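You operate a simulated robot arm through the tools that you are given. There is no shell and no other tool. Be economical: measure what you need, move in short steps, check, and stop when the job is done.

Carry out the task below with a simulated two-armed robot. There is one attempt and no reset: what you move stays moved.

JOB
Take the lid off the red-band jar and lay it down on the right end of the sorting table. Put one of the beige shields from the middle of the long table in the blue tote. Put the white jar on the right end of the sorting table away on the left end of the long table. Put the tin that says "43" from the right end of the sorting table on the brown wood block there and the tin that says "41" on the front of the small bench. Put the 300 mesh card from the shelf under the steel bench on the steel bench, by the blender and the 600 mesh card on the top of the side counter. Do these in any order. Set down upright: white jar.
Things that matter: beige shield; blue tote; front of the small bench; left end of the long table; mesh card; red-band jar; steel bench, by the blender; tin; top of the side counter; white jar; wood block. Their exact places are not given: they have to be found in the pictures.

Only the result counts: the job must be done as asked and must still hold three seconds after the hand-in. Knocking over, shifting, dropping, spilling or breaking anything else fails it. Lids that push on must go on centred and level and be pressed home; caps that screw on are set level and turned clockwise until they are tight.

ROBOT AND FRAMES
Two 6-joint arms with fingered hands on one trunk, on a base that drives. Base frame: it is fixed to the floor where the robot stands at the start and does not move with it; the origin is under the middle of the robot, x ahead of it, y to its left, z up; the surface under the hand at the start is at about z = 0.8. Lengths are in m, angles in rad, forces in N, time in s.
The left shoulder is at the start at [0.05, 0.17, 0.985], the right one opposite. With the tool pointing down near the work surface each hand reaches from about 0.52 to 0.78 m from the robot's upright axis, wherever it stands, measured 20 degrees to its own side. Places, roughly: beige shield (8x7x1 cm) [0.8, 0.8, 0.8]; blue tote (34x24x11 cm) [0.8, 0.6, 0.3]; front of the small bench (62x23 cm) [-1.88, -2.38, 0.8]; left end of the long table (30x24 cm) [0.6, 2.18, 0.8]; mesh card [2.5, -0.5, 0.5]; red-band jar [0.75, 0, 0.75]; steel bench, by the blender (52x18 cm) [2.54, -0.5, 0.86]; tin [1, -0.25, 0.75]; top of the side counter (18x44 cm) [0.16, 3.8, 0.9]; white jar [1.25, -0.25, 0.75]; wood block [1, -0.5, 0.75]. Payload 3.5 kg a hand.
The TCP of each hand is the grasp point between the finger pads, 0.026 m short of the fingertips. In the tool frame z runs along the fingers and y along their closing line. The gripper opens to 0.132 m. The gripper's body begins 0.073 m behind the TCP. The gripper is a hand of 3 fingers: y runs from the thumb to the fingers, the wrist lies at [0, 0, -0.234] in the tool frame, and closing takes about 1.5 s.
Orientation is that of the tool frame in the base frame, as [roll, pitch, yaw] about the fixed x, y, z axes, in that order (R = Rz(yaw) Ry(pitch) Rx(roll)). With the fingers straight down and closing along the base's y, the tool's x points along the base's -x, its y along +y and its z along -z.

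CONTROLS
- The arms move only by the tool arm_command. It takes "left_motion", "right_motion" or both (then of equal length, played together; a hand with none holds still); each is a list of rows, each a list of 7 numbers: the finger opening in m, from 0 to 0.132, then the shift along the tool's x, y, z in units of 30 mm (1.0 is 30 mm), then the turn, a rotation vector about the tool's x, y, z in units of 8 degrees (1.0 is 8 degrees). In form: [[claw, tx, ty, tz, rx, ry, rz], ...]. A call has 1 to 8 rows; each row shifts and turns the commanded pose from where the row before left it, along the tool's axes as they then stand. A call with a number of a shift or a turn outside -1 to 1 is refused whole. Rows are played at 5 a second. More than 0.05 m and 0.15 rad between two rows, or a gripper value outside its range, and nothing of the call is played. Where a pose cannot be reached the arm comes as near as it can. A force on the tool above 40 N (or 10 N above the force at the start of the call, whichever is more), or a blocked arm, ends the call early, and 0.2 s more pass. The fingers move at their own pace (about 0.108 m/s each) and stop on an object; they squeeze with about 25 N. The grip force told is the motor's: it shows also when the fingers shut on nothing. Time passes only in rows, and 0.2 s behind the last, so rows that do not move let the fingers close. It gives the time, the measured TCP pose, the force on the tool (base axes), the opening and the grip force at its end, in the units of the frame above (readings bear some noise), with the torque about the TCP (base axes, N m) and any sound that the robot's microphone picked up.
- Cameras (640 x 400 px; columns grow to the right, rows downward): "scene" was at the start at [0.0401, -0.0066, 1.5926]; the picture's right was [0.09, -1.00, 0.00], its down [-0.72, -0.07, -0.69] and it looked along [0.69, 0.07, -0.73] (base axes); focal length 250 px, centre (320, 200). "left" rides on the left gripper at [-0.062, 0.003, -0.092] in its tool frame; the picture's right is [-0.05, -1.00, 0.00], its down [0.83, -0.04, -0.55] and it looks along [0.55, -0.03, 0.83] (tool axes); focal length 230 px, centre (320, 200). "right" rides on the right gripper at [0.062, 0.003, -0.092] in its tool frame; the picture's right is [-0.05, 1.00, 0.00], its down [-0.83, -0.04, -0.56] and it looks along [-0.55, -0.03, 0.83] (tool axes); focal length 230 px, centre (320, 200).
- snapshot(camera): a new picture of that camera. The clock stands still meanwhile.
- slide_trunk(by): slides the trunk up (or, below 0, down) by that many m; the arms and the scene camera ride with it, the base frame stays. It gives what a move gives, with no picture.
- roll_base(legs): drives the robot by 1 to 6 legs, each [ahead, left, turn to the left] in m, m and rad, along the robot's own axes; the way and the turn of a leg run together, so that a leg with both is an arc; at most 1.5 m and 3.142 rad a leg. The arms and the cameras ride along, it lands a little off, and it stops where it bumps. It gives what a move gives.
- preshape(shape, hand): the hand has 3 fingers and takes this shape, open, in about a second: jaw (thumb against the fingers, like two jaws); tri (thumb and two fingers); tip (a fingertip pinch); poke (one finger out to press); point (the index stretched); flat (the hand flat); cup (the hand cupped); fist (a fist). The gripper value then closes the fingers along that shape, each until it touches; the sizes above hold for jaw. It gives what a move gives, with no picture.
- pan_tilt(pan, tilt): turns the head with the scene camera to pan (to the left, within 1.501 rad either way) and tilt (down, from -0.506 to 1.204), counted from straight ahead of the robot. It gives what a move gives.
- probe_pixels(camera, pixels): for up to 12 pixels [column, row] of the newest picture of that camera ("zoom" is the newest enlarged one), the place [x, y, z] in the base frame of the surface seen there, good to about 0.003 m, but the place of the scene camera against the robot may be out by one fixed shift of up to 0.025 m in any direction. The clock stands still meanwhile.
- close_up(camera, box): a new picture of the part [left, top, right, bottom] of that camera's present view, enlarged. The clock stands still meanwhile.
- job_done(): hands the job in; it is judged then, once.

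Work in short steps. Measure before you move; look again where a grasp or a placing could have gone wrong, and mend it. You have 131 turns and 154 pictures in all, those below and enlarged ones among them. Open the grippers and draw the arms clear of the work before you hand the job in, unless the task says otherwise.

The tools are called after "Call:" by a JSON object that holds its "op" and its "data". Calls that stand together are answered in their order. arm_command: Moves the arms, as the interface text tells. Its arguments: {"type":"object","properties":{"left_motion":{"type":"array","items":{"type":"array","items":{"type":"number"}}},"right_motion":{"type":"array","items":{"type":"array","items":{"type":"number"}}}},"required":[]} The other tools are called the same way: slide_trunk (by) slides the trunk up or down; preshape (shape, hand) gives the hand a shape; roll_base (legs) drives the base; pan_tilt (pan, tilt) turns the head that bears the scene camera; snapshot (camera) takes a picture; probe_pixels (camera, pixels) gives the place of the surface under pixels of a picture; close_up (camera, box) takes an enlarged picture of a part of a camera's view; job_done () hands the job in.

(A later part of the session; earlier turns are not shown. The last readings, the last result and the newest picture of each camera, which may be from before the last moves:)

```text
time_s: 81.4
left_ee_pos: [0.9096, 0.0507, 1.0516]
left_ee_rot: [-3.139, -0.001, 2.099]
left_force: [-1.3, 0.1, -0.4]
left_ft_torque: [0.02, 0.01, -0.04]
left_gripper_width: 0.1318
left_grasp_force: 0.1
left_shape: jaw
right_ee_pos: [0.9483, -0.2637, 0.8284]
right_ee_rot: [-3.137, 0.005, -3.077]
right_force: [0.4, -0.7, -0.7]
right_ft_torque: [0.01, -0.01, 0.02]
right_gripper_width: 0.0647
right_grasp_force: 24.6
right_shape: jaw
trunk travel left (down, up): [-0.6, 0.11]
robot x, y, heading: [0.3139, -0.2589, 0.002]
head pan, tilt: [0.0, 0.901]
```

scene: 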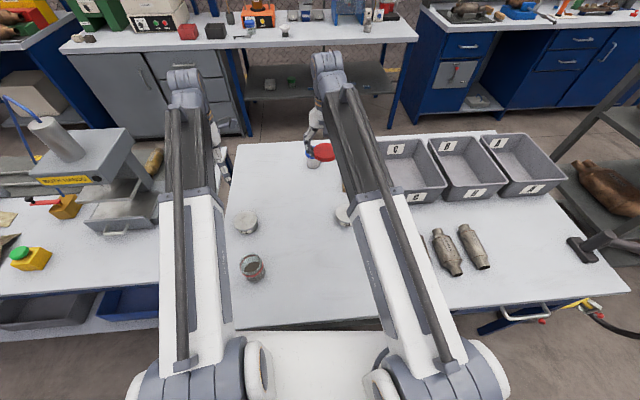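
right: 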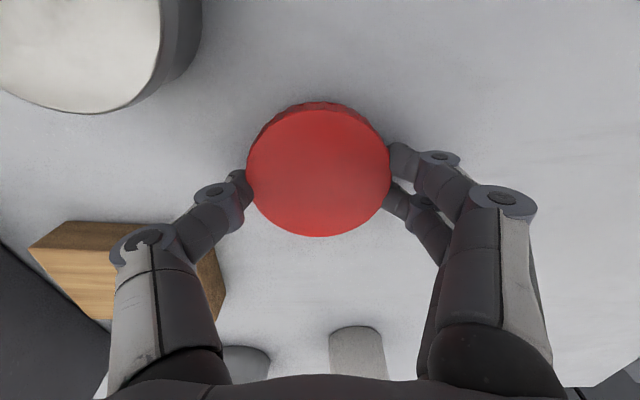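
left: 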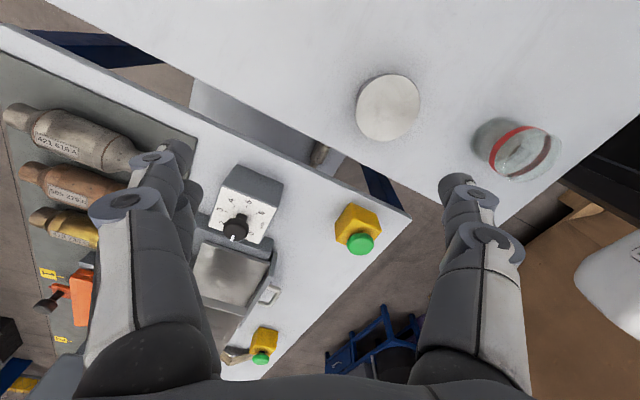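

Fingertips are ~3 mm off the table; one more small step then release.

Call:
{"op": "arm_command", "data": {"right_motion": [[0.05, 0, 0, 0.06, 0, 0, 0], [0.05, 0, 0, 0, 0, 0, 0]]}}

Call:
{"op": "arm_command", "data": {"right_motion": [[0.075, 0, 0, 0, 0, 0, 0], [0.085, 0, 0, 0, 0, 0, 0], [0.1, 0, 0, 0, 0, 0, 0], [0.1, 0, 0, -0.5, 0, 0, 0], [0.1, 0, 0, -1, 0, 0, 0], [0.1, 0, 0, -1, 0, 0, 0], [0.1, 0, 0, -1, 0, 0, 0], [0.1, 0, 0, -1, 0, 0, 0]]}}

Call:
{"op": "snapshot", "data": {"camera": "right"}}

```text
time_s: 82.0
left_ee_pos: [0.9107, 0.05, 1.0504]
left_ee_rot: [3.14, 0.001, 2.1]
left_force: [0.3, 0.4, 0.2]
left_ft_torque: [-0.02, 0.01, -0.01]
left_gripper_width: 0.1318
left_grasp_force: 0.1
left_shape: jaw
right_ee_pos: [0.9496, -0.2646, 0.8252]
right_ee_rot: [-3.137, 0.006, -3.077]
right_force: [-0.1, 0.3, 4.7]
right_ft_torque: [0.21, 0.0, -0.02]
right_gripper_width: 0.0649
right_grasp_force: 25.2
right_shape: jaw
trunk travel left (down, up): [-0.6, 0.11]
robot x, y, heading: [0.3119, -0.2552, 0.002]
head pan, tilt: [0.0, 0.901]
```

```text
time_s: 83.8
left_ee_pos: [0.9107, 0.0505, 1.0501]
left_ee_rot: [-3.14, -0.001, 2.1]
left_force: [-0.4, -0.1, 0.2]
left_ft_torque: [0.02, 0.04, -0.03]
left_gripper_width: 0.1318
left_grasp_force: 0.1
left_shape: jaw
right_ee_pos: [0.9479, -0.2641, 0.9624]
right_ee_rot: [-3.137, 0.003, -3.078]
right_force: [-0.6, 0.4, 0.1]
right_ft_torque: [-0.03, -0.01, 0.01]
right_gripper_width: 0.0998
right_grasp_force: 0.0
right_shape: jaw
trunk travel left (down, up): [-0.6, 0.11]
robot x, y, heading: [0.3118, -0.2561, 0.003]
head pan, tilt: [0.0, 0.901]
```

```text
114 pictures are left
```

right: 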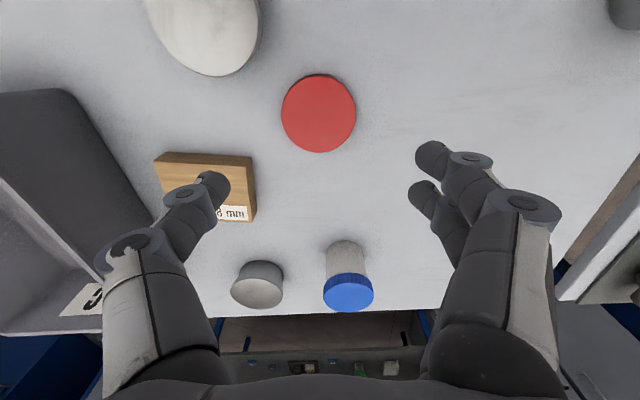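

Lid laid. Now tin 43 → block: probe block corners and tin 43.

Call:
{"op": "probe_pixels", "data": {"camera": "right", "pixels": [[158, 165], [248, 168], [252, 218], [200, 175], [207, 10], [257, 290], [348, 288], [345, 250], [258, 268]]}}

Call:
{"op": "arm_command", "data": {"right_motion": [[0.132, 0.3, -0.9, -0.8, 0, 0, 0], [0.132, 0.7, -0.9, -0.8, 0, 0, 0], [0.132, 0.7, -0.9, 0, 0, 0, 0], [0.132, 0.7, -0.2, 0, 0, 0, 0]]}}

Call:
{"op": "snapshot", "data": {"camera": "right"}}

```text
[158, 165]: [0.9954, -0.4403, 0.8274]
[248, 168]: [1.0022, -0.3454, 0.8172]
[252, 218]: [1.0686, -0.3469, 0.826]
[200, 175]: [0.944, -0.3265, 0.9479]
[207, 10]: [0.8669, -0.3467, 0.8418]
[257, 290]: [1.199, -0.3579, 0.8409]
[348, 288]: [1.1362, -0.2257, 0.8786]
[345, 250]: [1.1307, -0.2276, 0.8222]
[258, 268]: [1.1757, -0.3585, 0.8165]
```

```text
time_s: 84.8
left_ee_pos: [0.9111, 0.0493, 1.0513]
left_ee_rot: [-3.141, -0.001, 2.1]
left_force: [1.3, -0.5, 0.2]
left_ft_torque: [0.05, 0.0, 0.02]
left_gripper_width: 0.132
left_grasp_force: 0.0
left_shape: jaw
right_ee_pos: [0.883, -0.3564, 1.0081]
right_ee_rot: [-3.136, 0.006, -3.077]
right_force: [0.1, -0.6, 0.2]
right_ft_torque: [0.02, -0.03, 0.0]
right_gripper_width: 0.1318
right_grasp_force: 0.1
right_shape: jaw
trunk travel left (down, up): [-0.6, 0.11]
robot x, y, heading: [0.3144, -0.2594, 0.009]
head pan, tilt: [0.0, 0.901]
```

```text
113 pictures are left
```

right: 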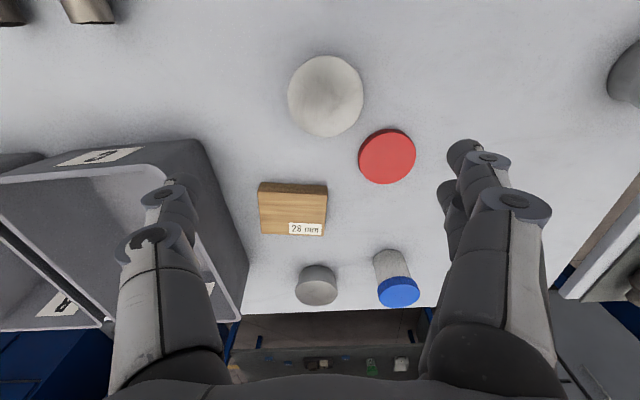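

Clear view now. Probe tin 43's rim, block top corners, and the bin's near edges.

Call:
{"op": "probe_pixels", "data": {"camera": "right", "pixels": [[290, 95], [361, 95], [326, 60], [326, 133], [263, 196], [325, 196], [262, 231], [322, 234], [195, 145], [244, 255], [215, 200], [230, 310]]}}

```text
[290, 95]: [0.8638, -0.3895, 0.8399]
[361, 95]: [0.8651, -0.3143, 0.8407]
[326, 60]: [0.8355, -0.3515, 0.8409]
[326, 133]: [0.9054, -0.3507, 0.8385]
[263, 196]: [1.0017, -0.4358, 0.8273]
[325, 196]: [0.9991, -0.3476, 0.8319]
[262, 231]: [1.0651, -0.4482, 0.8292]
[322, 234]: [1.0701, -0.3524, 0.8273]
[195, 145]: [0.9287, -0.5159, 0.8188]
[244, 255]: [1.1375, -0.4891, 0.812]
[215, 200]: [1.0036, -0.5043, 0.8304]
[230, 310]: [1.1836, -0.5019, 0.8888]
```

Tin 43 centre (0.870,-0.352), r 0.038, top 0.8405; block top centre (1.034,-0.397), z 0.828. I square the hand, go down over the tin and grip.

Call:
{"op": "arm_command", "data": {"right_motion": [[0.132, 0.43, 0.15, 0, 0, 0, 0.46], [0.132, 0, 0, 1, 0, 0, 0], [0.132, 0, 0, 1, 0, 0, 0], [0.132, 0, 0, 1, 0, 0, 0], [0.132, 0, 0, 1, 0, 0, 0], [0.132, 0, 0, 1, 0, 0, 0], [0.132, 0, 0, 0.85, 0, 0, 0]]}}

Call:
{"op": "arm_command", "data": {"right_motion": [[0.06, 0, 0, 0, 0, 0, 0], [0.06, 0, 0, 0, 0, 0, 0], [0.06, 0, 0, 0, 0, 0, 0], [0.06, 0, 0, 0, 0, 0, 0], [0.06, 0, 0, 0, 0, 0, 0], [0.06, 0, 0, 0, 0, 0, 0]]}}

Call:
{"op": "snapshot", "data": {"camera": "right"}}

```text
time_s: 86.4
left_ee_pos: [0.9096, 0.0514, 1.0517]
left_ee_rot: [-3.14, 0.0, 2.1]
left_force: [-0.6, -0.3, 0.3]
left_ft_torque: [-0.02, -0.01, -0.01]
left_gripper_width: 0.1319
left_grasp_force: 0.0
left_shape: jaw
right_ee_pos: [0.8711, -0.3532, 0.834]
right_ee_rot: [-3.138, 0.004, -3.14]
right_force: [0.3, 0.8, -0.9]
right_ft_torque: [0.0, -0.02, 0.01]
right_gripper_width: 0.1319
right_grasp_force: 0.0
right_shape: jaw
trunk travel left (down, up): [-0.6, 0.11]
robot x, y, heading: [0.3107, -0.2548, 0.001]
head pan, tilt: [0.0, 0.901]
```

```text
time_s: 87.8
left_ee_pos: [0.9104, 0.0495, 1.0507]
left_ee_rot: [-3.141, 0.002, 2.1]
left_force: [0.6, 0.3, 0.2]
left_ft_torque: [0.0, 0.01, 0.05]
left_gripper_width: 0.1321
left_grasp_force: 0.0
left_shape: jaw
right_ee_pos: [0.8702, -0.3529, 0.8336]
right_ee_rot: [-3.138, 0.004, -3.139]
right_force: [-0.8, 0.1, 0.2]
right_ft_torque: [-0.02, -0.03, 0.01]
right_gripper_width: 0.0631
right_grasp_force: 25.1
right_shape: jaw
trunk travel left (down, up): [-0.6, 0.11]
robot x, y, heading: [0.3122, -0.2582, 0.005]
head pan, tilt: [0.0, 0.901]
heard: snap
```

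```text
112 pictures are left
```

right: 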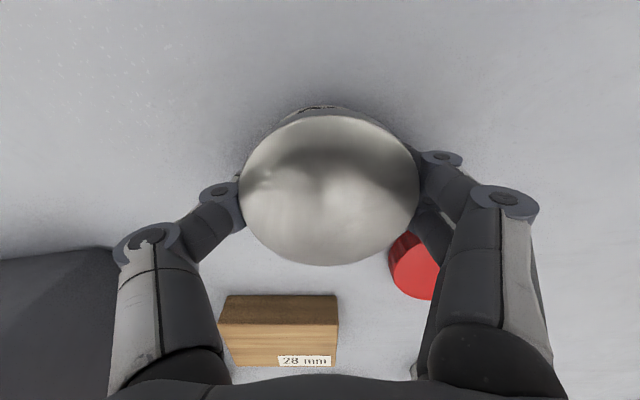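

Gripped (a "snap" was heard; the tin looks intact). Lift and carry to above the block.

Call:
{"op": "arm_command", "data": {"right_motion": [[0.05, 0, 0, -0.5, 0, 0, 0], [0.05, 0, 0, -1, 0, 0, 0], [0.05, 0, 0, -1, 0, 0, 0], [0.05, -1, -0.25, 0, 0, 0, 0], [0.05, -1, -0.25, 0, 0, 0, 0], [0.05, -1, -0.25, 0, 0, 0, 0], [0.05, -1, -0.25, 0, 0, 0, 0], [0.05, -1, -0.25, 0, 0, 0, 0]]}}

Call:
{"op": "arm_command", "data": {"right_motion": [[0.05, -0.46, -0.16, 0, 0, 0, 0]]}}

Call:
{"op": "snapshot", "data": {"camera": "right"}}

Call:
{"op": "close_up", "data": {"camera": "scene", "box": [240, 100, 440, 225]}}

```text
time_s: 89.6
left_ee_pos: [0.91, 0.0499, 1.0503]
left_ee_rot: [-3.14, -0.001, 2.101]
left_force: [-0.3, -0.9, -0.1]
left_ft_torque: [-0.03, 0.0, -0.04]
left_gripper_width: 0.1319
left_grasp_force: 0.1
left_shape: jaw
right_ee_pos: [1.0211, -0.3911, 0.9087]
right_ee_rot: [-3.138, 0.005, -3.14]
right_force: [0.0, -0.3, -0.4]
right_ft_torque: [-0.01, 0.02, 0.01]
right_gripper_width: 0.063
right_grasp_force: 24.8
right_shape: jaw
trunk travel left (down, up): [-0.6, 0.11]
robot x, y, heading: [0.3125, -0.2586, 0.002]
head pan, tilt: [0.0, 0.901]
```

```text
time_s: 90.0
left_ee_pos: [0.9105, 0.0487, 1.0495]
left_ee_rot: [-3.141, -0.001, 2.101]
left_force: [0.5, 0.2, -0.1]
left_ft_torque: [0.0, -0.05, 0.03]
left_gripper_width: 0.1319
left_grasp_force: 0.0
left_shape: jaw
right_ee_pos: [1.0337, -0.395, 0.909]
right_ee_rot: [-3.138, 0.006, -3.141]
right_force: [-0.1, -0.5, -0.3]
right_ft_torque: [-0.02, 0.0, 0.03]
right_gripper_width: 0.0626
right_grasp_force: 25.3
right_shape: jaw
trunk travel left (down, up): [-0.6, 0.11]
robot x, y, heading: [0.3119, -0.2554, 0.006]
head pan, tilt: [0.0, 0.901]
```

```text
111 pictures are left
```

right: 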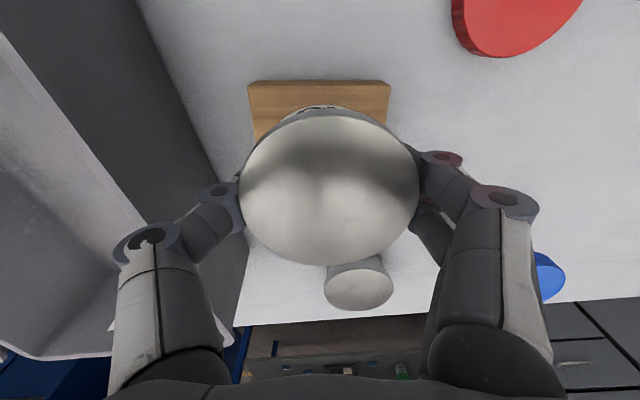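

```text
3.20 times, centred on (340, 162) of scene
```

zoom: 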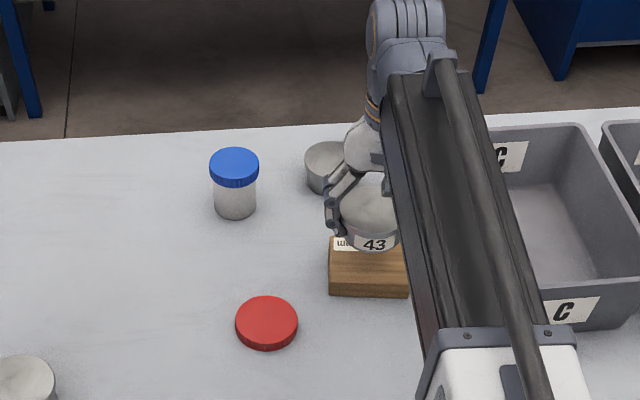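

Lower onto the block.

Call:
{"op": "arm_command", "data": {"right_motion": [[0.05, 0, 0, 0.7, 0, 0, 0], [0.05, 0, 0, 0.7, 0, 0, 0], [0.05, 0, 0, 0, 0, 0, 0]]}}

Call:
{"op": "arm_command", "data": {"right_motion": [[0.05, 0, 0, 0.1, 0, 0, 0], [0.05, 0, 0, 0, 0, 0, 0]]}}

Call:
{"op": "arm_command", "data": {"right_motion": [[0.05, 0, 0, 0.06, 0, 0, 0], [0.05, 0, 0, 0, 0, 0, 0]]}}

```text
time_s: 90.8
left_ee_pos: [0.9107, 0.0508, 1.0504]
left_ee_rot: [-3.139, 0.001, 2.1]
left_force: [0.4, 0.6, -0.9]
left_ft_torque: [0.0, -0.04, -0.02]
left_gripper_width: 0.1317
left_grasp_force: 0.0
left_shape: jaw
right_ee_pos: [1.0331, -0.3957, 0.8675]
right_ee_rot: [-3.137, 0.005, -3.139]
right_force: [0.1, -0.4, -0.3]
right_ft_torque: [0.01, -0.01, -0.03]
right_gripper_width: 0.0627
right_grasp_force: 24.6
right_shape: jaw
trunk travel left (down, up): [-0.6, 0.11]
robot x, y, heading: [0.3136, -0.2587, -0.0]
head pan, tilt: [0.0, 0.901]
```

```text
time_s: 91.4
left_ee_pos: [0.9096, 0.0498, 1.051]
left_ee_rot: [-3.141, 0.001, 2.101]
left_force: [-0.3, 0.1, 1.2]
left_ft_torque: [0.0, 0.03, -0.01]
left_gripper_width: 0.1315
left_grasp_force: 0.1
left_shape: jaw
right_ee_pos: [1.0332, -0.3953, 0.8639]
right_ee_rot: [-3.139, 0.006, -3.139]
right_force: [0.0, -1.2, -1.2]
right_ft_torque: [0.02, 0.01, 0.01]
right_gripper_width: 0.0626
right_grasp_force: 24.9
right_shape: jaw
trunk travel left (down, up): [-0.6, 0.11]
robot x, y, heading: [0.3109, -0.2566, 0.007]
head pan, tilt: [0.0, 0.901]
```

```text
time_s: 92.0
left_ee_pos: [0.9105, 0.0506, 1.0499]
left_ee_rot: [-3.14, 0.001, 2.099]
left_force: [-0.8, 0.1, -0.6]
left_ft_torque: [-0.02, 0.01, -0.01]
left_gripper_width: 0.1321
left_grasp_force: 0.0
left_shape: jaw
right_ee_pos: [1.0341, -0.3964, 0.8631]
right_ee_rot: [-3.139, 0.007, -3.139]
right_force: [-0.6, -0.2, -1.4]
right_ft_torque: [0.01, 0.0, -0.03]
right_gripper_width: 0.0625
right_grasp_force: 25.0
right_shape: jaw
trunk travel left (down, up): [-0.6, 0.11]
robot x, y, heading: [0.3127, -0.2588, 0.006]
head pan, tilt: [0.0, 0.901]
```

One or two more tiny steps until contact, then release and rise.

Call:
{"op": "arm_command", "data": {"right_motion": [[0.05, 0, 0, 0.06, 0, 0, 0], [0.05, 0, 0, 0, 0, 0, 0]]}}

Call:
{"op": "arm_command", "data": {"right_motion": [[0.05, 0, 0, 0.05, 0, 0, 0], [0.05, 0, 0, 0, 0, 0, 0]]}}

```text
time_s: 92.6
left_ee_pos: [0.9101, 0.0509, 1.0512]
left_ee_rot: [-3.139, 0.001, 2.1]
left_force: [1.2, 0.2, 0.1]
left_ft_torque: [-0.04, 0.02, -0.02]
left_gripper_width: 0.1319
left_grasp_force: 0.1
left_shape: jaw
right_ee_pos: [1.0334, -0.3951, 0.8621]
right_ee_rot: [-3.138, 0.006, -3.14]
right_force: [-0.5, 0.0, -0.6]
right_ft_torque: [-0.03, 0.0, -0.02]
right_gripper_width: 0.0629
right_grasp_force: 25.2
right_shape: jaw
trunk travel left (down, up): [-0.6, 0.11]
robot x, y, heading: [0.3131, -0.2589, 0.009]
head pan, tilt: [0.0, 0.901]
```

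```text
time_s: 93.2
left_ee_pos: [0.91, 0.0491, 1.0517]
left_ee_rot: [3.141, 0.001, 2.098]
left_force: [0.4, 0.3, -0.2]
left_ft_torque: [0.0, -0.03, 0.0]
left_gripper_width: 0.1321
left_grasp_force: 0.0
left_shape: jaw
right_ee_pos: [1.0318, -0.3953, 0.8601]
right_ee_rot: [-3.14, 0.005, -3.14]
right_force: [1.4, 0.0, 4.8]
right_ft_torque: [0.17, 0.02, 0.01]
right_gripper_width: 0.063
right_grasp_force: 24.9
right_shape: jaw
trunk travel left (down, up): [-0.6, 0.11]
robot x, y, heading: [0.3094, -0.2565, 0.009]
head pan, tilt: [0.0, 0.901]
```

Contact. Release and rise.

Call:
{"op": "arm_command", "data": {"right_motion": [[0.075, 0, 0, 0, 0, 0, 0], [0.085, 0, 0, 0, 0, 0, 0], [0.095, 0, 0, 0, 0, 0, 0], [0.095, 0, 0, 0, 0, 0, 0], [0.095, 0, 0, -0.7, 0, 0, 0], [0.095, 0, 0, -1, 0, 0, 0], [0.095, 0, 0, -1, 0, 0, 0], [0.095, 0, 0, -1, 0, 0, 0]]}}

Call:
{"op": "snapshot", "data": {"camera": "right"}}

Call:
{"op": "close_up", "data": {"camera": "scene", "box": [240, 100, 440, 225]}}

```text
time_s: 95.0
left_ee_pos: [0.9101, 0.0507, 1.0517]
left_ee_rot: [-3.14, 0.001, 2.1]
left_force: [-0.4, 0.5, 0.4]
left_ft_torque: [0.01, 0.01, -0.05]
left_gripper_width: 0.132
left_grasp_force: 0.1
left_shape: jaw
right_ee_pos: [1.0327, -0.3944, 0.9713]
right_ee_rot: [-3.138, 0.003, -3.14]
right_force: [0.2, -0.2, -0.6]
right_ft_torque: [0.01, 0.01, 0.0]
right_gripper_width: 0.0946
right_grasp_force: 0.1
right_shape: jaw
trunk travel left (down, up): [-0.6, 0.11]
robot x, y, heading: [0.3141, -0.2566, 0.004]
head pan, tilt: [0.0, 0.901]
heard: snap
```

```text
109 pictures are left
```

right: 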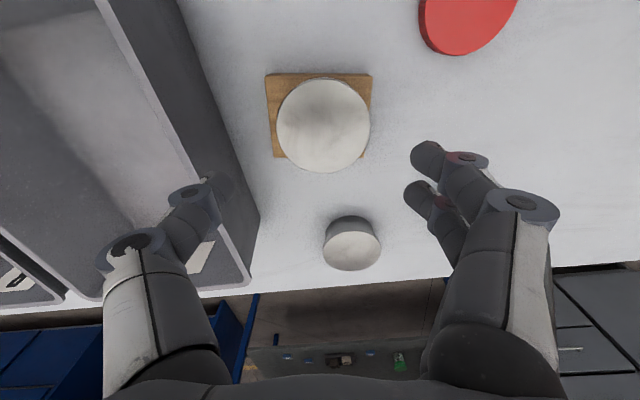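

```text
3.20 times, centred on (340, 162) of scene
```

zoom: 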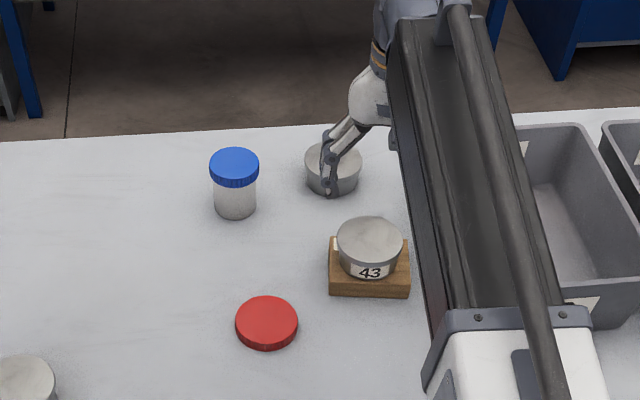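

43 sits on the block. Next, white jar with the left hand: first the right hand draws back, the left turns to yaw 0.

Call:
{"op": "arm_command", "data": {"left_motion": [[0.11, 0, 0, 0, 0, 0, -1], [0.11, 0, 0, 0, 0, 0, -1], [0.11, 0, 0, 0, 0, 0, -1], [0.11, 0, 0, 0, 0, 0, -1], [0.11, 0, 0, 0, 0, 0, -1], [0.11, 0, 0, 0, 0, 0, -1], [0.11, 0, 0, 0, 0, 0, -1], [0.11, 0, 0, 0, 0, 0, -0.47]], "right_motion": [[0.1, 0, 0, -1, 0, 0, 0], [0.1, 0, 0, -1, 0, 0, 0], [0.1, 1, 0, -1, 0, 0, 0], [0.1, 1, 0, 0, 0, 0, 0], [0.1, 1, -1, 0, 0, 0, 0], [0.1, 1, -1, 0, 0, 0, 0], [0.1, 1, -1, 0, 0, 0, 0], [0.1, 1, -1, 0, 0, 0, 0]]}}

Call:
{"op": "arm_command", "data": {"left_motion": [[0.11, -0.6, -1, 0, 0, 0, 0], [0.11, -0.6, -1, 0, 0, 0, 0], [0.11, -0.6, -1, 0, 0, 0, 0], [0.11, -0.6, -1, 0, 0, 0, 0], [0.11, -0.6, -1, 0, 0, 0, 0], [0.11, 0, -1, 0, 0, -1, 0], [0.11, 0, -1, 0, 0, -1, 0], [0.11, 0, -1, 0, 0, -1, 0]]}}

Call:
{"op": "snapshot", "data": {"camera": "left"}}

```text
time_s: 96.8
left_ee_pos: [0.9088, 0.049, 1.05]
left_ee_rot: [-3.142, 0.001, -3.139]
left_force: [-0.2, 0.5, -0.2]
left_ft_torque: [-0.01, 0.0, 0.01]
left_gripper_width: 0.1103
left_grasp_force: 0.2
left_shape: jaw
right_ee_pos: [0.8523, -0.5165, 1.0588]
right_ee_rot: [-3.137, 0.004, -3.14]
right_force: [-0.7, -0.5, -0.2]
right_ft_torque: [0.0, 0.0, 0.01]
right_gripper_width: 0.1
right_grasp_force: 0.0
right_shape: jaw
trunk travel left (down, up): [-0.6, 0.11]
robot x, y, heading: [0.3121, -0.2515, 0.007]
head pan, tilt: [0.0, 0.901]
```

```text
time_s: 98.6
left_ee_pos: [0.9991, -0.1911, 1.051]
left_ee_rot: [-3.141, 0.42, -3.139]
left_force: [-0.1, 0.4, -0.9]
left_ft_torque: [0.04, 0.0, 0.02]
left_gripper_width: 0.1102
left_grasp_force: 0.0
left_shape: jaw
right_ee_pos: [0.8522, -0.5156, 1.0594]
right_ee_rot: [-3.139, 0.004, -3.141]
right_force: [0.0, -0.3, 0.1]
right_ft_torque: [0.04, 0.0, 0.03]
right_gripper_width: 0.1
right_grasp_force: 0.1
right_shape: jaw
trunk travel left (down, up): [-0.6, 0.11]
robot x, y, heading: [0.312, -0.2516, 0.003]
head pan, tilt: [0.0, 0.901]
```

```text
107 pictures are left
```

left: 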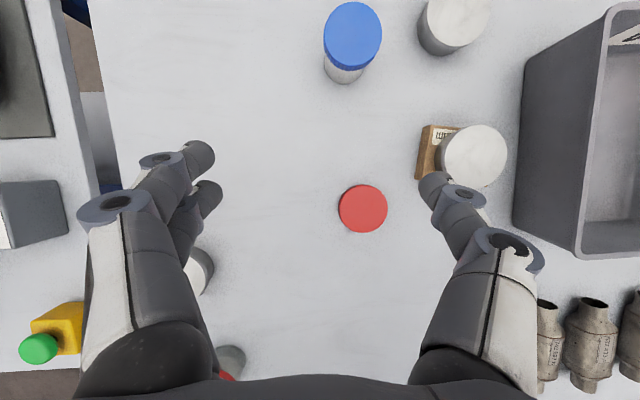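

Good view: jar cap (352,35), back tin (455,20). Probe.

Call:
{"op": "probe_pixels", "data": {"camera": "left", "pixels": [[352, 36], [326, 38], [378, 38], [352, 7], [352, 64], [345, 75], [346, 82], [458, 15], [422, 20], [489, 15], [440, 50], [473, 155]]}}

```text
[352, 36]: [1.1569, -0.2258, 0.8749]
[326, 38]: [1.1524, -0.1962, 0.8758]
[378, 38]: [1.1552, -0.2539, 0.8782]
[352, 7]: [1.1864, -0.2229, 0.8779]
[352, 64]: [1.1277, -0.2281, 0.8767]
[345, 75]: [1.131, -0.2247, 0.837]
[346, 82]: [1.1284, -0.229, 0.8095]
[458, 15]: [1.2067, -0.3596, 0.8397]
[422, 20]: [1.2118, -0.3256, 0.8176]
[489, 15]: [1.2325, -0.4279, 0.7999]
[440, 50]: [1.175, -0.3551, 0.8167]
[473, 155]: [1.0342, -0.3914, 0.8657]
```

Jar centre (1.156,-0.225), cap r 0.030, top 0.877. Move to the pre-grasp along the tilted approach.

Call:
{"op": "arm_command", "data": {"left_motion": [[0.11, -0.29, -0.19, 0.85, 0, 0, 0], [0.11, -0.29, -0.19, 0.85, 0, 0, 0], [0.11, -0.29, -0.19, 0.85, 0, 0, 0], [0.11, -0.29, -0.19, 0.85, 0, 0, 0], [0.11, -0.29, -0.19, 0.85, 0, 0, 0], [0.11, -0.29, -0.19, 0.85, 0, 0, 0]]}}

Call:
{"op": "snapshot", "data": {"camera": "left"}}

```text
time_s: 100.0
left_ee_pos: [1.1108, -0.2247, 0.9311]
left_ee_rot: [3.14, 0.418, -3.14]
left_force: [0.9, -0.3, -0.4]
left_ft_torque: [0.0, 0.0, -0.01]
left_gripper_width: 0.1103
left_grasp_force: 0.1
left_shape: jaw
right_ee_pos: [0.8539, -0.5161, 1.0596]
right_ee_rot: [-3.139, 0.005, -3.14]
right_force: [-1.0, -0.3, -0.5]
right_ft_torque: [0.03, -0.03, 0.01]
right_gripper_width: 0.0997
right_grasp_force: 0.1
right_shape: jaw
trunk travel left (down, up): [-0.6, 0.11]
robot x, y, heading: [0.313, -0.2589, 0.004]
head pan, tilt: [0.0, 0.901]
```

```text
106 pictures are left
```

left: 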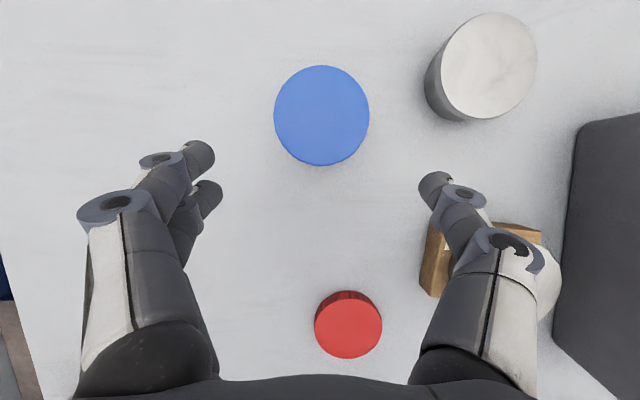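

Aligned. Advance along the tool to the jar body and close.

Call:
{"op": "arm_command", "data": {"left_motion": [[0.09, 0, 0, 0.9, 0, 0, 0], [0.09, 0, 0, 0.9, 0, 0, 0], [0.09, 0, 0, 0.9, 0, 0, 0], [0.09, 0, 0, 0.85, 0, 0, 0], [0.04, 0, 0, 0, 0, 0, 0], [0.04, 0, 0, 0, 0, 0, 0], [0.04, 0, 0, 0, 0, 0, 0], [0.04, 0, 0, 0, 0, 0, 0]]}}

Call:
{"op": "snapshot", "data": {"camera": "left"}}

```text
time_s: 101.8
left_ee_pos: [1.1367, -0.2214, 0.8374]
left_ee_rot: [-3.141, 0.42, -3.138]
left_force: [0.1, -0.9, 0.0]
left_ft_torque: [0.02, 0.02, -0.04]
left_gripper_width: 0.0405
left_grasp_force: 24.9
left_shape: jaw
left hand out of reach, approached as far as the arm can: row 3, 4
right_ee_pos: [0.8523, -0.5147, 1.0596]
right_ee_rot: [-3.137, 0.005, 3.141]
right_force: [0.1, -0.6, 0.0]
right_ft_torque: [0.0, 0.01, 0.01]
right_gripper_width: 0.0995
right_grasp_force: 0.0
right_shape: jaw
trunk travel left (down, up): [-0.6, 0.11]
robot x, y, heading: [0.3106, -0.2517, 0.005]
head pan, tilt: [0.0, 0.901]
```

```text
105 pictures are left
```

left: 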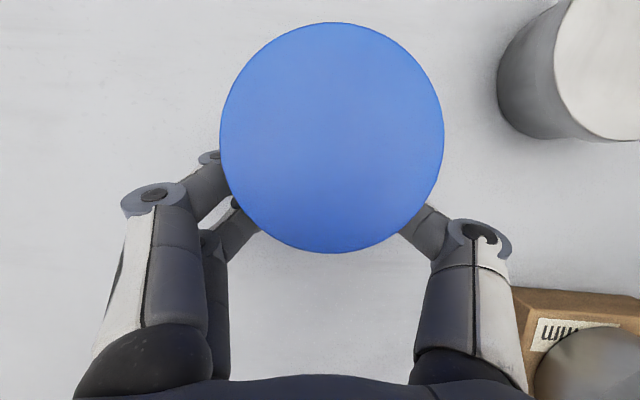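

Out of reach by 2 cm so the grip is on the near side of the jar. I open, check the jar's place, tilt further and advance.

Call:
{"op": "arm_command", "data": {"left_motion": [[0.06, 0, 0, 0, 0, 0, 0], [0.09, 0, 0, 0, 0, 0, 0], [0.09, 0, 0, 0, 0, 0, 0], [0.09, 0, 0, 0, 0, -1, 0], [0.09, 0, 0, 0, 0, -1, 0]]}}

Call:
{"op": "snapshot", "data": {"camera": "left"}}

Call:
{"op": "probe_pixels", "data": {"camera": "left", "pixels": [[330, 140], [330, 40], [225, 140], [438, 140], [330, 230]]}}

```text
time_s: 103.0
left_ee_pos: [1.1361, -0.2202, 0.8369]
left_ee_rot: [-3.14, 0.697, -3.141]
left_force: [0.6, 0.2, -0.5]
left_ft_torque: [0.04, -0.03, 0.01]
left_gripper_width: 0.0896
left_grasp_force: 0.0
left_shape: jaw
right_ee_pos: [0.852, -0.5158, 1.0585]
right_ee_rot: [-3.137, 0.007, -3.141]
right_force: [0.5, 0.2, 0.6]
right_ft_torque: [0.02, 0.01, -0.01]
right_gripper_width: 0.0996
right_grasp_force: 0.0
right_shape: jaw
trunk travel left (down, up): [-0.6, 0.11]
robot x, y, heading: [0.3136, -0.2566, 0.008]
head pan, tilt: [0.0, 0.901]
```

```text
104 pictures are left
```

left: 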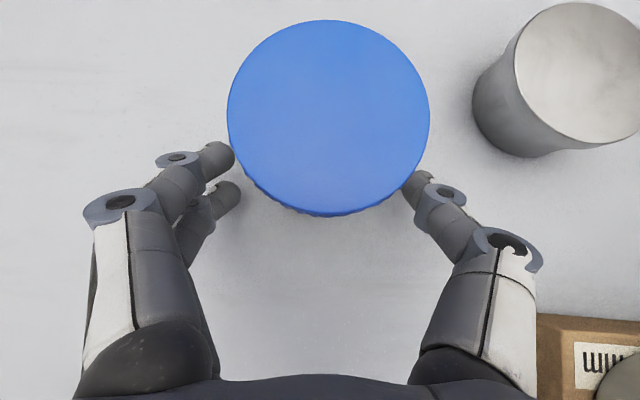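

```text
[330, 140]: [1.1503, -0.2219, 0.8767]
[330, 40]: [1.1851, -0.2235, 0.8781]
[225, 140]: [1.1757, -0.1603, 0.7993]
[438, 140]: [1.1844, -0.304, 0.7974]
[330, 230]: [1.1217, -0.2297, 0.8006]
```

Jar barely moved. Advance 2 cm and close.

Call:
{"op": "arm_command", "data": {"left_motion": [[0.09, -0.24, -0.04, 0.27, 0, 0, 0], [0.09, -0.24, -0.03, 0.27, 0, 0, 0], [0.09, 0, 0, 0, 0, 0, 0]]}}

Call:
{"op": "arm_command", "data": {"left_motion": [[0.04, 0, 0, 0, 0, 0, 0], [0.04, 0, 0, 0, 0, 0, 0], [0.04, 0, 0, 0, 0, 0, 0], [0.04, 0, 0, 0, 0, 0, 0]]}}

Call:
{"op": "snapshot", "data": {"camera": "left"}}

```text
time_s: 103.8
left_ee_pos: [1.1565, -0.2233, 0.8337]
left_ee_rot: [-3.14, 0.698, -3.14]
left_force: [-0.3, -0.2, 0.1]
left_ft_torque: [0.04, 0.0, 0.02]
left_gripper_width: 0.0898
left_grasp_force: 0.0
left_shape: jaw
right_ee_pos: [0.8533, -0.5146, 1.0577]
right_ee_rot: [-3.138, 0.005, -3.141]
right_force: [0.0, 0.3, 0.7]
right_ft_torque: [-0.01, -0.01, -0.01]
right_gripper_width: 0.0998
right_grasp_force: 0.0
right_shape: jaw
trunk travel left (down, up): [-0.6, 0.11]
robot x, y, heading: [0.3123, -0.2568, 0.001]
head pan, tilt: [0.0, 0.901]
```

```text
time_s: 104.8
left_ee_pos: [1.1585, -0.2237, 0.8333]
left_ee_rot: [-3.14, 0.698, -3.139]
left_force: [0.2, -0.2, 0.2]
left_ft_torque: [0.01, 0.05, 0.02]
left_gripper_width: 0.0468
left_grasp_force: 24.8
left_shape: jaw
right_ee_pos: [0.853, -0.516, 1.0596]
right_ee_rot: [-3.138, 0.005, -3.141]
right_force: [-0.2, -0.7, -0.5]
right_ft_torque: [-0.01, -0.03, -0.02]
right_gripper_width: 0.0998
right_grasp_force: 0.2
right_shape: jaw
trunk travel left (down, up): [-0.6, 0.11]
robot x, y, heading: [0.3116, -0.2515, 0.012]
head pan, tilt: [0.0, 0.901]
```

```text
103 pictures are left
```

left: 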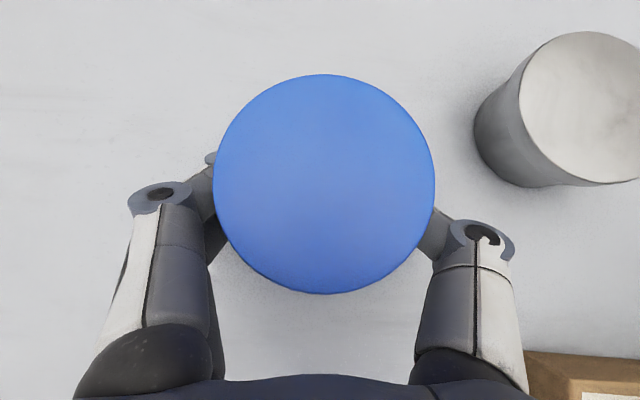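

Jar gripped centrally. Lift straight up and bring it back and left.

Call:
{"op": "arm_command", "data": {"left_motion": [[0.03, -0.4, 0, -0.5, 0, 0, 0], [0.03, -0.643, 0, -0.766, 0, 0, 0], [0.03, -0.643, 0, -0.766, 0, 0, 0], [0.03, -0.643, 0, -0.766, 0, 0, 0], [0.03, -0.643, 0, -0.766, 0, 0, 0], [0.03, 0.766, 0.5, -0.643, 0, 0, 0], [0.03, 0.766, 0.8, -0.643, 0, 0, 0], [0.03, 0.766, 0.8, -0.643, 0, 0, 0]]}}

Call:
{"op": "arm_command", "data": {"left_motion": [[0.03, 0.766, 0.8, -0.643, 0, 0, 0], [0.03, 0.766, 0.8, -0.643, 0, 0, 0], [0.03, 0.766, 0.8, -0.643, 0, 0, 0], [0.03, 0.766, 0.8, -0.643, 0, 0, 0], [0.03, 0.766, 0.8, -0.643, 0, 0, 0], [0.03, 0.766, 0.8, -0.643, 0, 0, 0]], "right_motion": [[0.132, 0, 0, 0, 0, -1, 0], [0.132, 0, 0, 0, 0, -1, 0], [0.132, 0, 0, 0, 0, -1, 0], [0.132, 0, 0, 0, 0, -1, 0], [0.132, 0, 0, 0, 0, -0.5, 0], [0.132, 0, 0, 0, 0, 0, 0]]}}

Call:
{"op": "snapshot", "data": {"camera": "left"}}

```text
time_s: 106.6
left_ee_pos: [1.0664, -0.16, 0.973]
left_ee_rot: [3.141, 0.699, -3.139]
left_force: [-0.4, 0.0, -0.3]
left_ft_torque: [0.0, 0.0, 0.0]
left_gripper_width: 0.0468
left_grasp_force: 25.0
left_shape: jaw
right_ee_pos: [0.853, -0.516, 1.0581]
right_ee_rot: [-3.139, 0.005, 3.14]
right_force: [0.7, 0.3, 0.9]
right_ft_torque: [0.01, 0.01, 0.01]
right_gripper_width: 0.0997
right_grasp_force: 0.1
right_shape: jaw
trunk travel left (down, up): [-0.6, 0.11]
robot x, y, heading: [0.3139, -0.2602, 0.008]
head pan, tilt: [0.0, 0.901]
```

```text
time_s: 108.0
left_ee_pos: [0.9264, -0.0102, 0.9773]
left_ee_rot: [-3.139, 0.697, 3.141]
left_force: [-0.2, -0.5, -1.0]
left_ft_torque: [0.01, 0.01, -0.03]
left_gripper_width: 0.0467
left_grasp_force: 25.3
left_shape: jaw
left hand out of reach, approached as far as the arm can: row 5, 6
right_ee_pos: [0.887, -0.5231, 1.0735]
right_ee_rot: [-3.138, 0.634, -3.137]
right_force: [0.3, 0.4, 1.6]
right_ft_torque: [-0.02, 0.03, -0.03]
right_gripper_width: 0.1319
right_grasp_force: 0.1
right_shape: jaw
right hand out of reach, approached as far as the arm can: row 4, 5
trunk travel left (down, up): [-0.6, 0.11]
robot x, y, heading: [0.3113, -0.2556, 0.001]
head pan, tilt: [0.0, 0.901]
```

```text
102 pictures are left
```

left: 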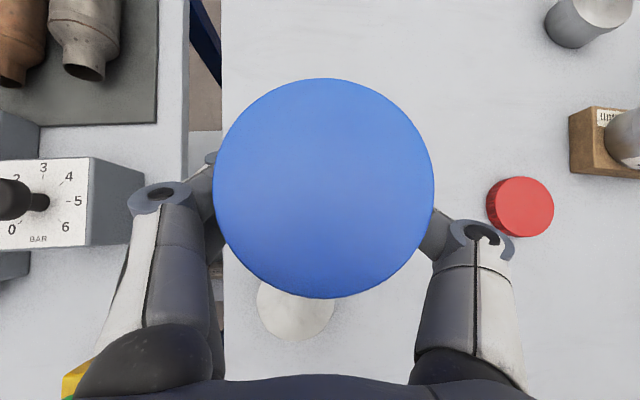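

Jar held. Tin 41 I will take later from the aisle behind the table. I straighten the right hand, raise the trunk, and back out.

Call:
{"op": "arm_command", "data": {"right_motion": [[0.1, 0, 0, 0, 0, 1, 0], [0.1, 0, 0, 0, 0, 1, 0], [0.1, 0, 0, 0, 0, 1, 0], [0.1, 0, 0, 0, 0, 1, 0], [0.1, 0.5, 0, 0, 0, 0.5, 0], [0.1, 1, 1, 0, 0, 0, 0], [0.1, 1, 1, 0, 0, 0, 0]]}}

Call:
{"op": "slide_trunk", "data": {"by": 0.09}}

Call:
{"op": "roll_base", "data": {"legs": [[-0.36, 0, 0]]}}

Call:
{"op": "pan_tilt", "data": {"pan": 1.3, "tilt": 0.8}}

Call:
{"op": "snapshot", "data": {"camera": "scene"}}

```text
time_s: 109.6
left_ee_pos: [0.9273, -0.0104, 0.978]
left_ee_rot: [-3.141, 0.696, -3.14]
left_force: [0.3, 0.0, -1.1]
left_ft_torque: [0.0, 0.01, 0.0]
left_gripper_width: 0.0464
left_grasp_force: 25.0
left_shape: jaw
right_ee_pos: [0.8098, -0.4625, 1.0703]
right_ee_rot: [-3.137, 0.006, -3.141]
right_force: [0.3, 0.6, 0.0]
right_ft_torque: [0.0, -0.01, -0.03]
right_gripper_width: 0.1002
right_grasp_force: 0.1
right_shape: jaw
trunk travel left (down, up): [-0.6, 0.11]
robot x, y, heading: [0.3114, -0.2534, 0.003]
head pan, tilt: [0.0, 0.901]
```

```text
time_s: 110.8
left_ee_pos: [0.9259, -0.0098, 1.0675]
left_ee_rot: [-3.14, 0.697, -3.139]
left_force: [-0.7, 0.6, -0.5]
left_ft_torque: [-0.02, 0.0, 0.03]
left_gripper_width: 0.0467
left_grasp_force: 24.9
left_shape: jaw
right_ee_pos: [0.8117, -0.4645, 1.1607]
right_ee_rot: [-3.138, 0.004, -3.141]
right_force: [0.7, -0.3, 0.6]
right_ft_torque: [0.01, 0.0, -0.05]
right_gripper_width: 0.1003
right_grasp_force: 0.0
right_shape: jaw
trunk travel left (down, up): [-0.69, 0.02]
robot x, y, heading: [0.3134, -0.2564, 0.003]
head pan, tilt: [0.0, 0.901]
```

```text
time_s: 113.2
left_ee_pos: [0.5647, -0.0114, 1.0688]
left_ee_rot: [-3.14, 0.695, 3.14]
left_force: [0.6, 0.3, -1.1]
left_ft_torque: [-0.03, 0.0, -0.03]
left_gripper_width: 0.0469
left_grasp_force: 25.7
left_shape: jaw
right_ee_pos: [0.4492, -0.4657, 1.1608]
right_ee_rot: [-3.139, 0.005, 3.141]
right_force: [-1.4, -0.2, 0.7]
right_ft_torque: [0.03, -0.02, 0.04]
right_gripper_width: 0.1001
right_grasp_force: 0.1
right_shape: jaw
trunk travel left (down, up): [-0.69, 0.02]
robot x, y, heading: [-0.0455, -0.257, 0.006]
head pan, tilt: [0.0, 0.901]
```

```text
time_s: 114.6
left_ee_pos: [0.5649, -0.0111, 1.0669]
left_ee_rot: [-3.14, 0.696, -3.141]
left_force: [0.0, 0.9, -0.2]
left_ft_torque: [-0.02, 0.0, 0.03]
left_gripper_width: 0.0465
left_grasp_force: 24.9
left_shape: jaw
right_ee_pos: [0.4487, -0.4666, 1.1603]
right_ee_rot: [-3.138, 0.006, 3.141]
right_force: [0.3, 0.2, -0.2]
right_ft_torque: [-0.01, 0.01, -0.01]
right_gripper_width: 0.1004
right_grasp_force: 0.1
right_shape: jaw
trunk travel left (down, up): [-0.69, 0.02]
robot x, y, heading: [-0.0472, -0.2584, 0.001]
head pan, tilt: [1.3, 0.799]
```

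```text
101 pictures are left
```

scene: 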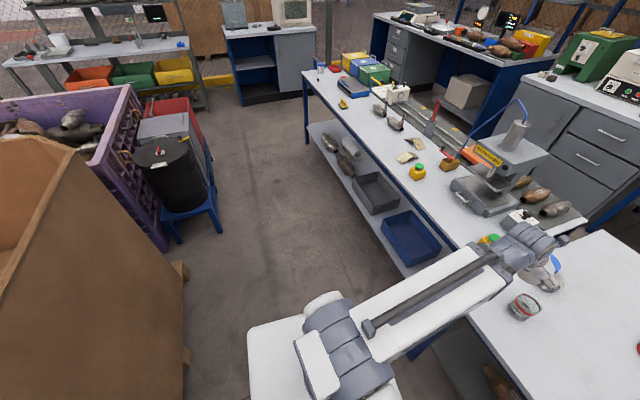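

Probe the corridor obstacles (crate (185,340), barrel stand (218,235)), blue tote corners and the long table's left end.

Call:
{"op": "probe_pixels", "data": {"camera": "scene", "pixels": [[184, 345], [185, 275], [220, 232], [205, 180], [168, 240], [305, 75], [345, 135], [385, 215], [420, 210], [440, 250], [408, 264], [410, 240]]}}

Call:
{"op": "close_up", "data": {"camera": "scene", "box": [290, 40, 450, 140]}}

Call:
{"op": "probe_pixels", "data": {"camera": "scene", "pixels": [[320, 78], [330, 100], [343, 104], [352, 92], [362, 120], [403, 157], [415, 147], [417, 168], [378, 105], [372, 175], [315, 72], [350, 115]]}}

```text
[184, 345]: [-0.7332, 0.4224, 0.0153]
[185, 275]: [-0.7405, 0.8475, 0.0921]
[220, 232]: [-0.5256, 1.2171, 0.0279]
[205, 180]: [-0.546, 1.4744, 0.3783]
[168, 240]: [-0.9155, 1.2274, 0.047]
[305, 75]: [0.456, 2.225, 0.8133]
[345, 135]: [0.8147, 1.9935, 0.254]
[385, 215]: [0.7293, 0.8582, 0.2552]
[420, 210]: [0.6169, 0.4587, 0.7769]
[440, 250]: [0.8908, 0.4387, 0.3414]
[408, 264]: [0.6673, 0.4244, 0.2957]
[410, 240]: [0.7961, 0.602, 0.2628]
```

```text
4.00 times, centred on (370, 90) of scene
```

zoom: 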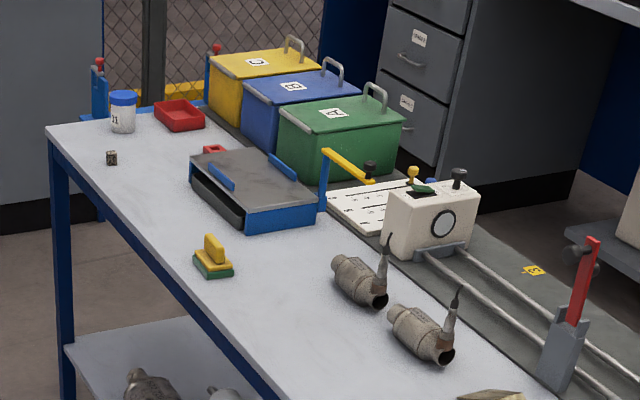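

```text
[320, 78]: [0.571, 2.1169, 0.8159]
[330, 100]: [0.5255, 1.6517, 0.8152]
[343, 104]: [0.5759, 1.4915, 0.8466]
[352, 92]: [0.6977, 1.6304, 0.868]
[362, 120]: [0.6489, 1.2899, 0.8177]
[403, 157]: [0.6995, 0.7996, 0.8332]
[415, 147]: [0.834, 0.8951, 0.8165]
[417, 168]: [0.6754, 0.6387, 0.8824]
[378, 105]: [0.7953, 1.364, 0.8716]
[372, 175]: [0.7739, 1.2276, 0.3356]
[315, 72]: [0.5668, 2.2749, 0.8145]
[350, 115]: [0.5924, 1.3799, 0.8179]
```

The corridor is clear. Drive left ~2.1 m to the table's left end with the jar held high.

Call:
{"op": "roll_base", "data": {"legs": [[0, 1.07, 0], [0, 1.07, 0]]}}

Call:
{"op": "pan_tilt", "data": {"pan": 0.35, "tilt": 0.85}}

Call:
{"op": "snapshot", "data": {"camera": "scene"}}

Call:
{"op": "snapshot", "data": {"camera": "left"}}

```text
time_s: 125.3
left_ee_pos: [0.555, 2.1372, 1.0675]
left_ee_rot: [-3.14, 0.696, -3.138]
left_force: [1.2, 0.1, -1.0]
left_ft_torque: [-0.02, 0.0, 0.02]
left_gripper_width: 0.0464
left_grasp_force: 24.6
left_shape: jaw
right_ee_pos: [0.4418, 1.6823, 1.161]
right_ee_rot: [-3.139, 0.006, -3.14]
right_force: [-0.5, 0.1, 0.4]
right_ft_torque: [-0.06, 0.0, -0.01]
right_gripper_width: 0.1004
right_grasp_force: 0.1
right_shape: jaw
trunk travel left (down, up): [-0.69, 0.02]
robot x, y, heading: [-0.0581, 1.8854, 0.004]
head pan, tilt: [1.3, 0.799]
```

```text
time_s: 126.5
left_ee_pos: [0.5561, 2.1366, 1.0663]
left_ee_rot: [-3.141, 0.696, -3.138]
left_force: [-1.0, 0.9, -0.5]
left_ft_torque: [-0.02, 0.01, 0.0]
left_gripper_width: 0.0464
left_grasp_force: 25.0
left_shape: jaw
right_ee_pos: [0.4416, 1.6833, 1.1609]
right_ee_rot: [-3.138, 0.003, -3.14]
right_force: [0.8, 0.0, -0.5]
right_ft_torque: [-0.03, -0.02, -0.01]
right_gripper_width: 0.1005
right_grasp_force: 0.1
right_shape: jaw
trunk travel left (down, up): [-0.69, 0.02]
robot x, y, heading: [-0.0613, 1.886, 0.006]
head pan, tilt: [0.351, 0.85]
```

```text
99 pictures are left
```

scene: 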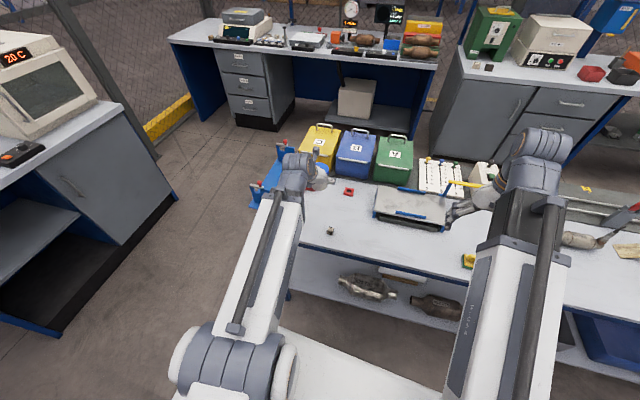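

```text
98 pictures are left
```

left: 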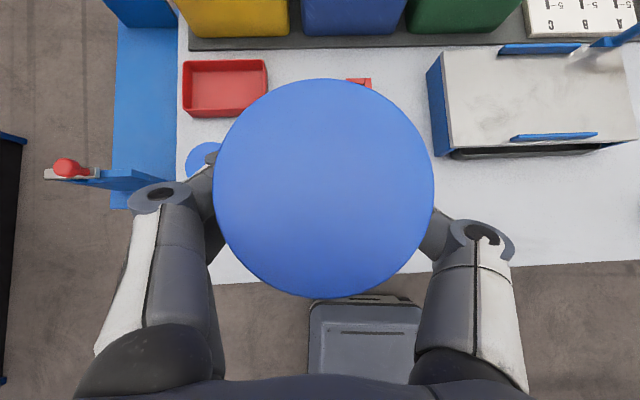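

Probe positions of the red tray, existing jar (205,157), blue machine, table edges, and the little object in the scene view (331,230).

Call:
{"op": "probe_pixels", "data": {"camera": "left", "pixels": [[205, 152], [188, 115], [225, 114], [262, 112], [180, 200], [440, 130], [455, 155], [358, 82], [440, 265], [230, 278], [440, 220]]}}

Call:
{"op": "probe_pixels", "data": {"camera": "scene", "pixels": [[331, 230], [349, 191], [320, 180], [316, 245], [380, 230], [345, 210], [330, 220], [375, 205]]}}

Call:
{"op": "close_up", "data": {"camera": "scene", "box": [260, 140, 460, 265]}}

```text
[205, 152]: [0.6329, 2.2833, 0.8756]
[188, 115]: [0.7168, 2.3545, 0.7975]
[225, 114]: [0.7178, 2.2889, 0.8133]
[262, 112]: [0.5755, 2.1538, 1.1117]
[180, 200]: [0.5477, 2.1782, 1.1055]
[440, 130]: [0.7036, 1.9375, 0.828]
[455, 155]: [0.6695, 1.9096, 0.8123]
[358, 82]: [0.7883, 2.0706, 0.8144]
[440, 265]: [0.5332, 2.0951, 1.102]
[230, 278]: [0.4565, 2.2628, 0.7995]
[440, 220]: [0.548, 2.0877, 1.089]
```

```text
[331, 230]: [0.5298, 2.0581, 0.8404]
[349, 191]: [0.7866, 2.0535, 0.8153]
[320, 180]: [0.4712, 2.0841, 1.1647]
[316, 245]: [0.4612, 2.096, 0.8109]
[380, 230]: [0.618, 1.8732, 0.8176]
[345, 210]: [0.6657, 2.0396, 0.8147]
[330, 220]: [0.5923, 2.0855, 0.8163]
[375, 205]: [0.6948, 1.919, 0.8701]
```

```text
3.20 times, centred on (360, 202) of scene
```

zoom: 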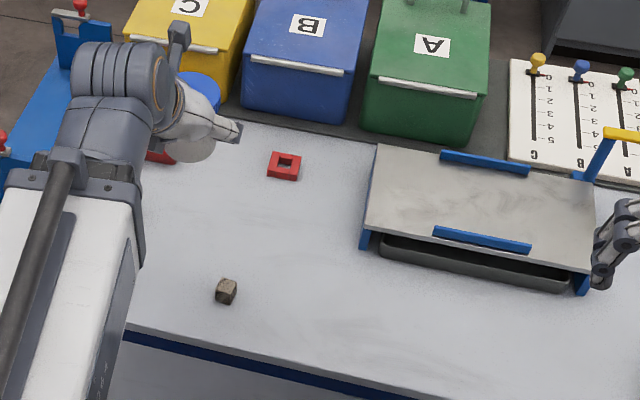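

Spot chosen: (0.62,2.15) — clear of the other jar (0.633,2.283), tray and small cube. Lower the trunk back and bring the jar down near the table.

Call:
{"op": "slide_trunk", "data": {"by": -0.09}}

Call:
{"op": "arm_command", "data": {"left_motion": [[0.03, -0.8, 0.22, 0.68, 0, 0, 0], [0.03, -0.8, 0.22, 0.68, 0, 0, 0], [0.03, 0.643, 0, 0.766, 0, 0, 0], [0.03, 0.643, 0, 0.766, 0, 0, 0], [0.03, 0.643, 0, 0.766, 0, 0, 0], [0.03, 0.643, 0, 0.766, 0, 0, 0], [0.03, 0.3, 0, 0.36, 0, 0, 0], [0.03, 0, 0, 0, 0, 0, 0]]}}

Call:
{"op": "snapshot", "data": {"camera": "left"}}

```text
time_s: 127.8
left_ee_pos: [0.5558, 2.1353, 0.978]
left_ee_rot: [-3.14, 0.695, -3.137]
left_force: [0.1, -0.4, -0.2]
left_ft_torque: [-0.02, -0.03, -0.04]
left_gripper_width: 0.0465
left_grasp_force: 25.5
left_shape: jaw
right_ee_pos: [0.4409, 1.6821, 1.0714]
right_ee_rot: [-3.139, 0.006, -3.14]
right_force: [0.1, 0.0, 0.5]
right_ft_torque: [0.02, 0.02, 0.03]
right_gripper_width: 0.1002
right_grasp_force: 0.0
right_shape: jaw
trunk travel left (down, up): [-0.6, 0.11]
robot x, y, heading: [-0.0594, 1.8853, 0.002]
head pan, tilt: [0.351, 0.85]
```

```text
time_s: 129.6
left_ee_pos: [0.619, 2.1502, 0.8421]
left_ee_rot: [-3.141, 0.697, -3.141]
left_force: [-0.3, 0.4, -0.8]
left_ft_torque: [0.03, -0.02, 0.02]
left_gripper_width: 0.0464
left_grasp_force: 24.8
left_shape: jaw
right_ee_pos: [0.442, 1.683, 1.0702]
right_ee_rot: [-3.138, 0.005, -3.139]
right_force: [0.1, 0.4, -0.2]
right_ft_torque: [0.0, 0.02, -0.03]
right_gripper_width: 0.1002
right_grasp_force: 0.0
right_shape: jaw
trunk travel left (down, up): [-0.6, 0.11]
robot x, y, heading: [-0.0548, 1.8907, 0.004]
head pan, tilt: [0.351, 0.85]
```

```text
96 pictures are left
```

left: 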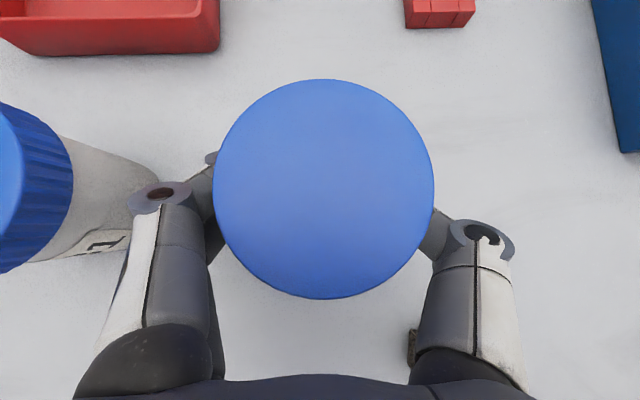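

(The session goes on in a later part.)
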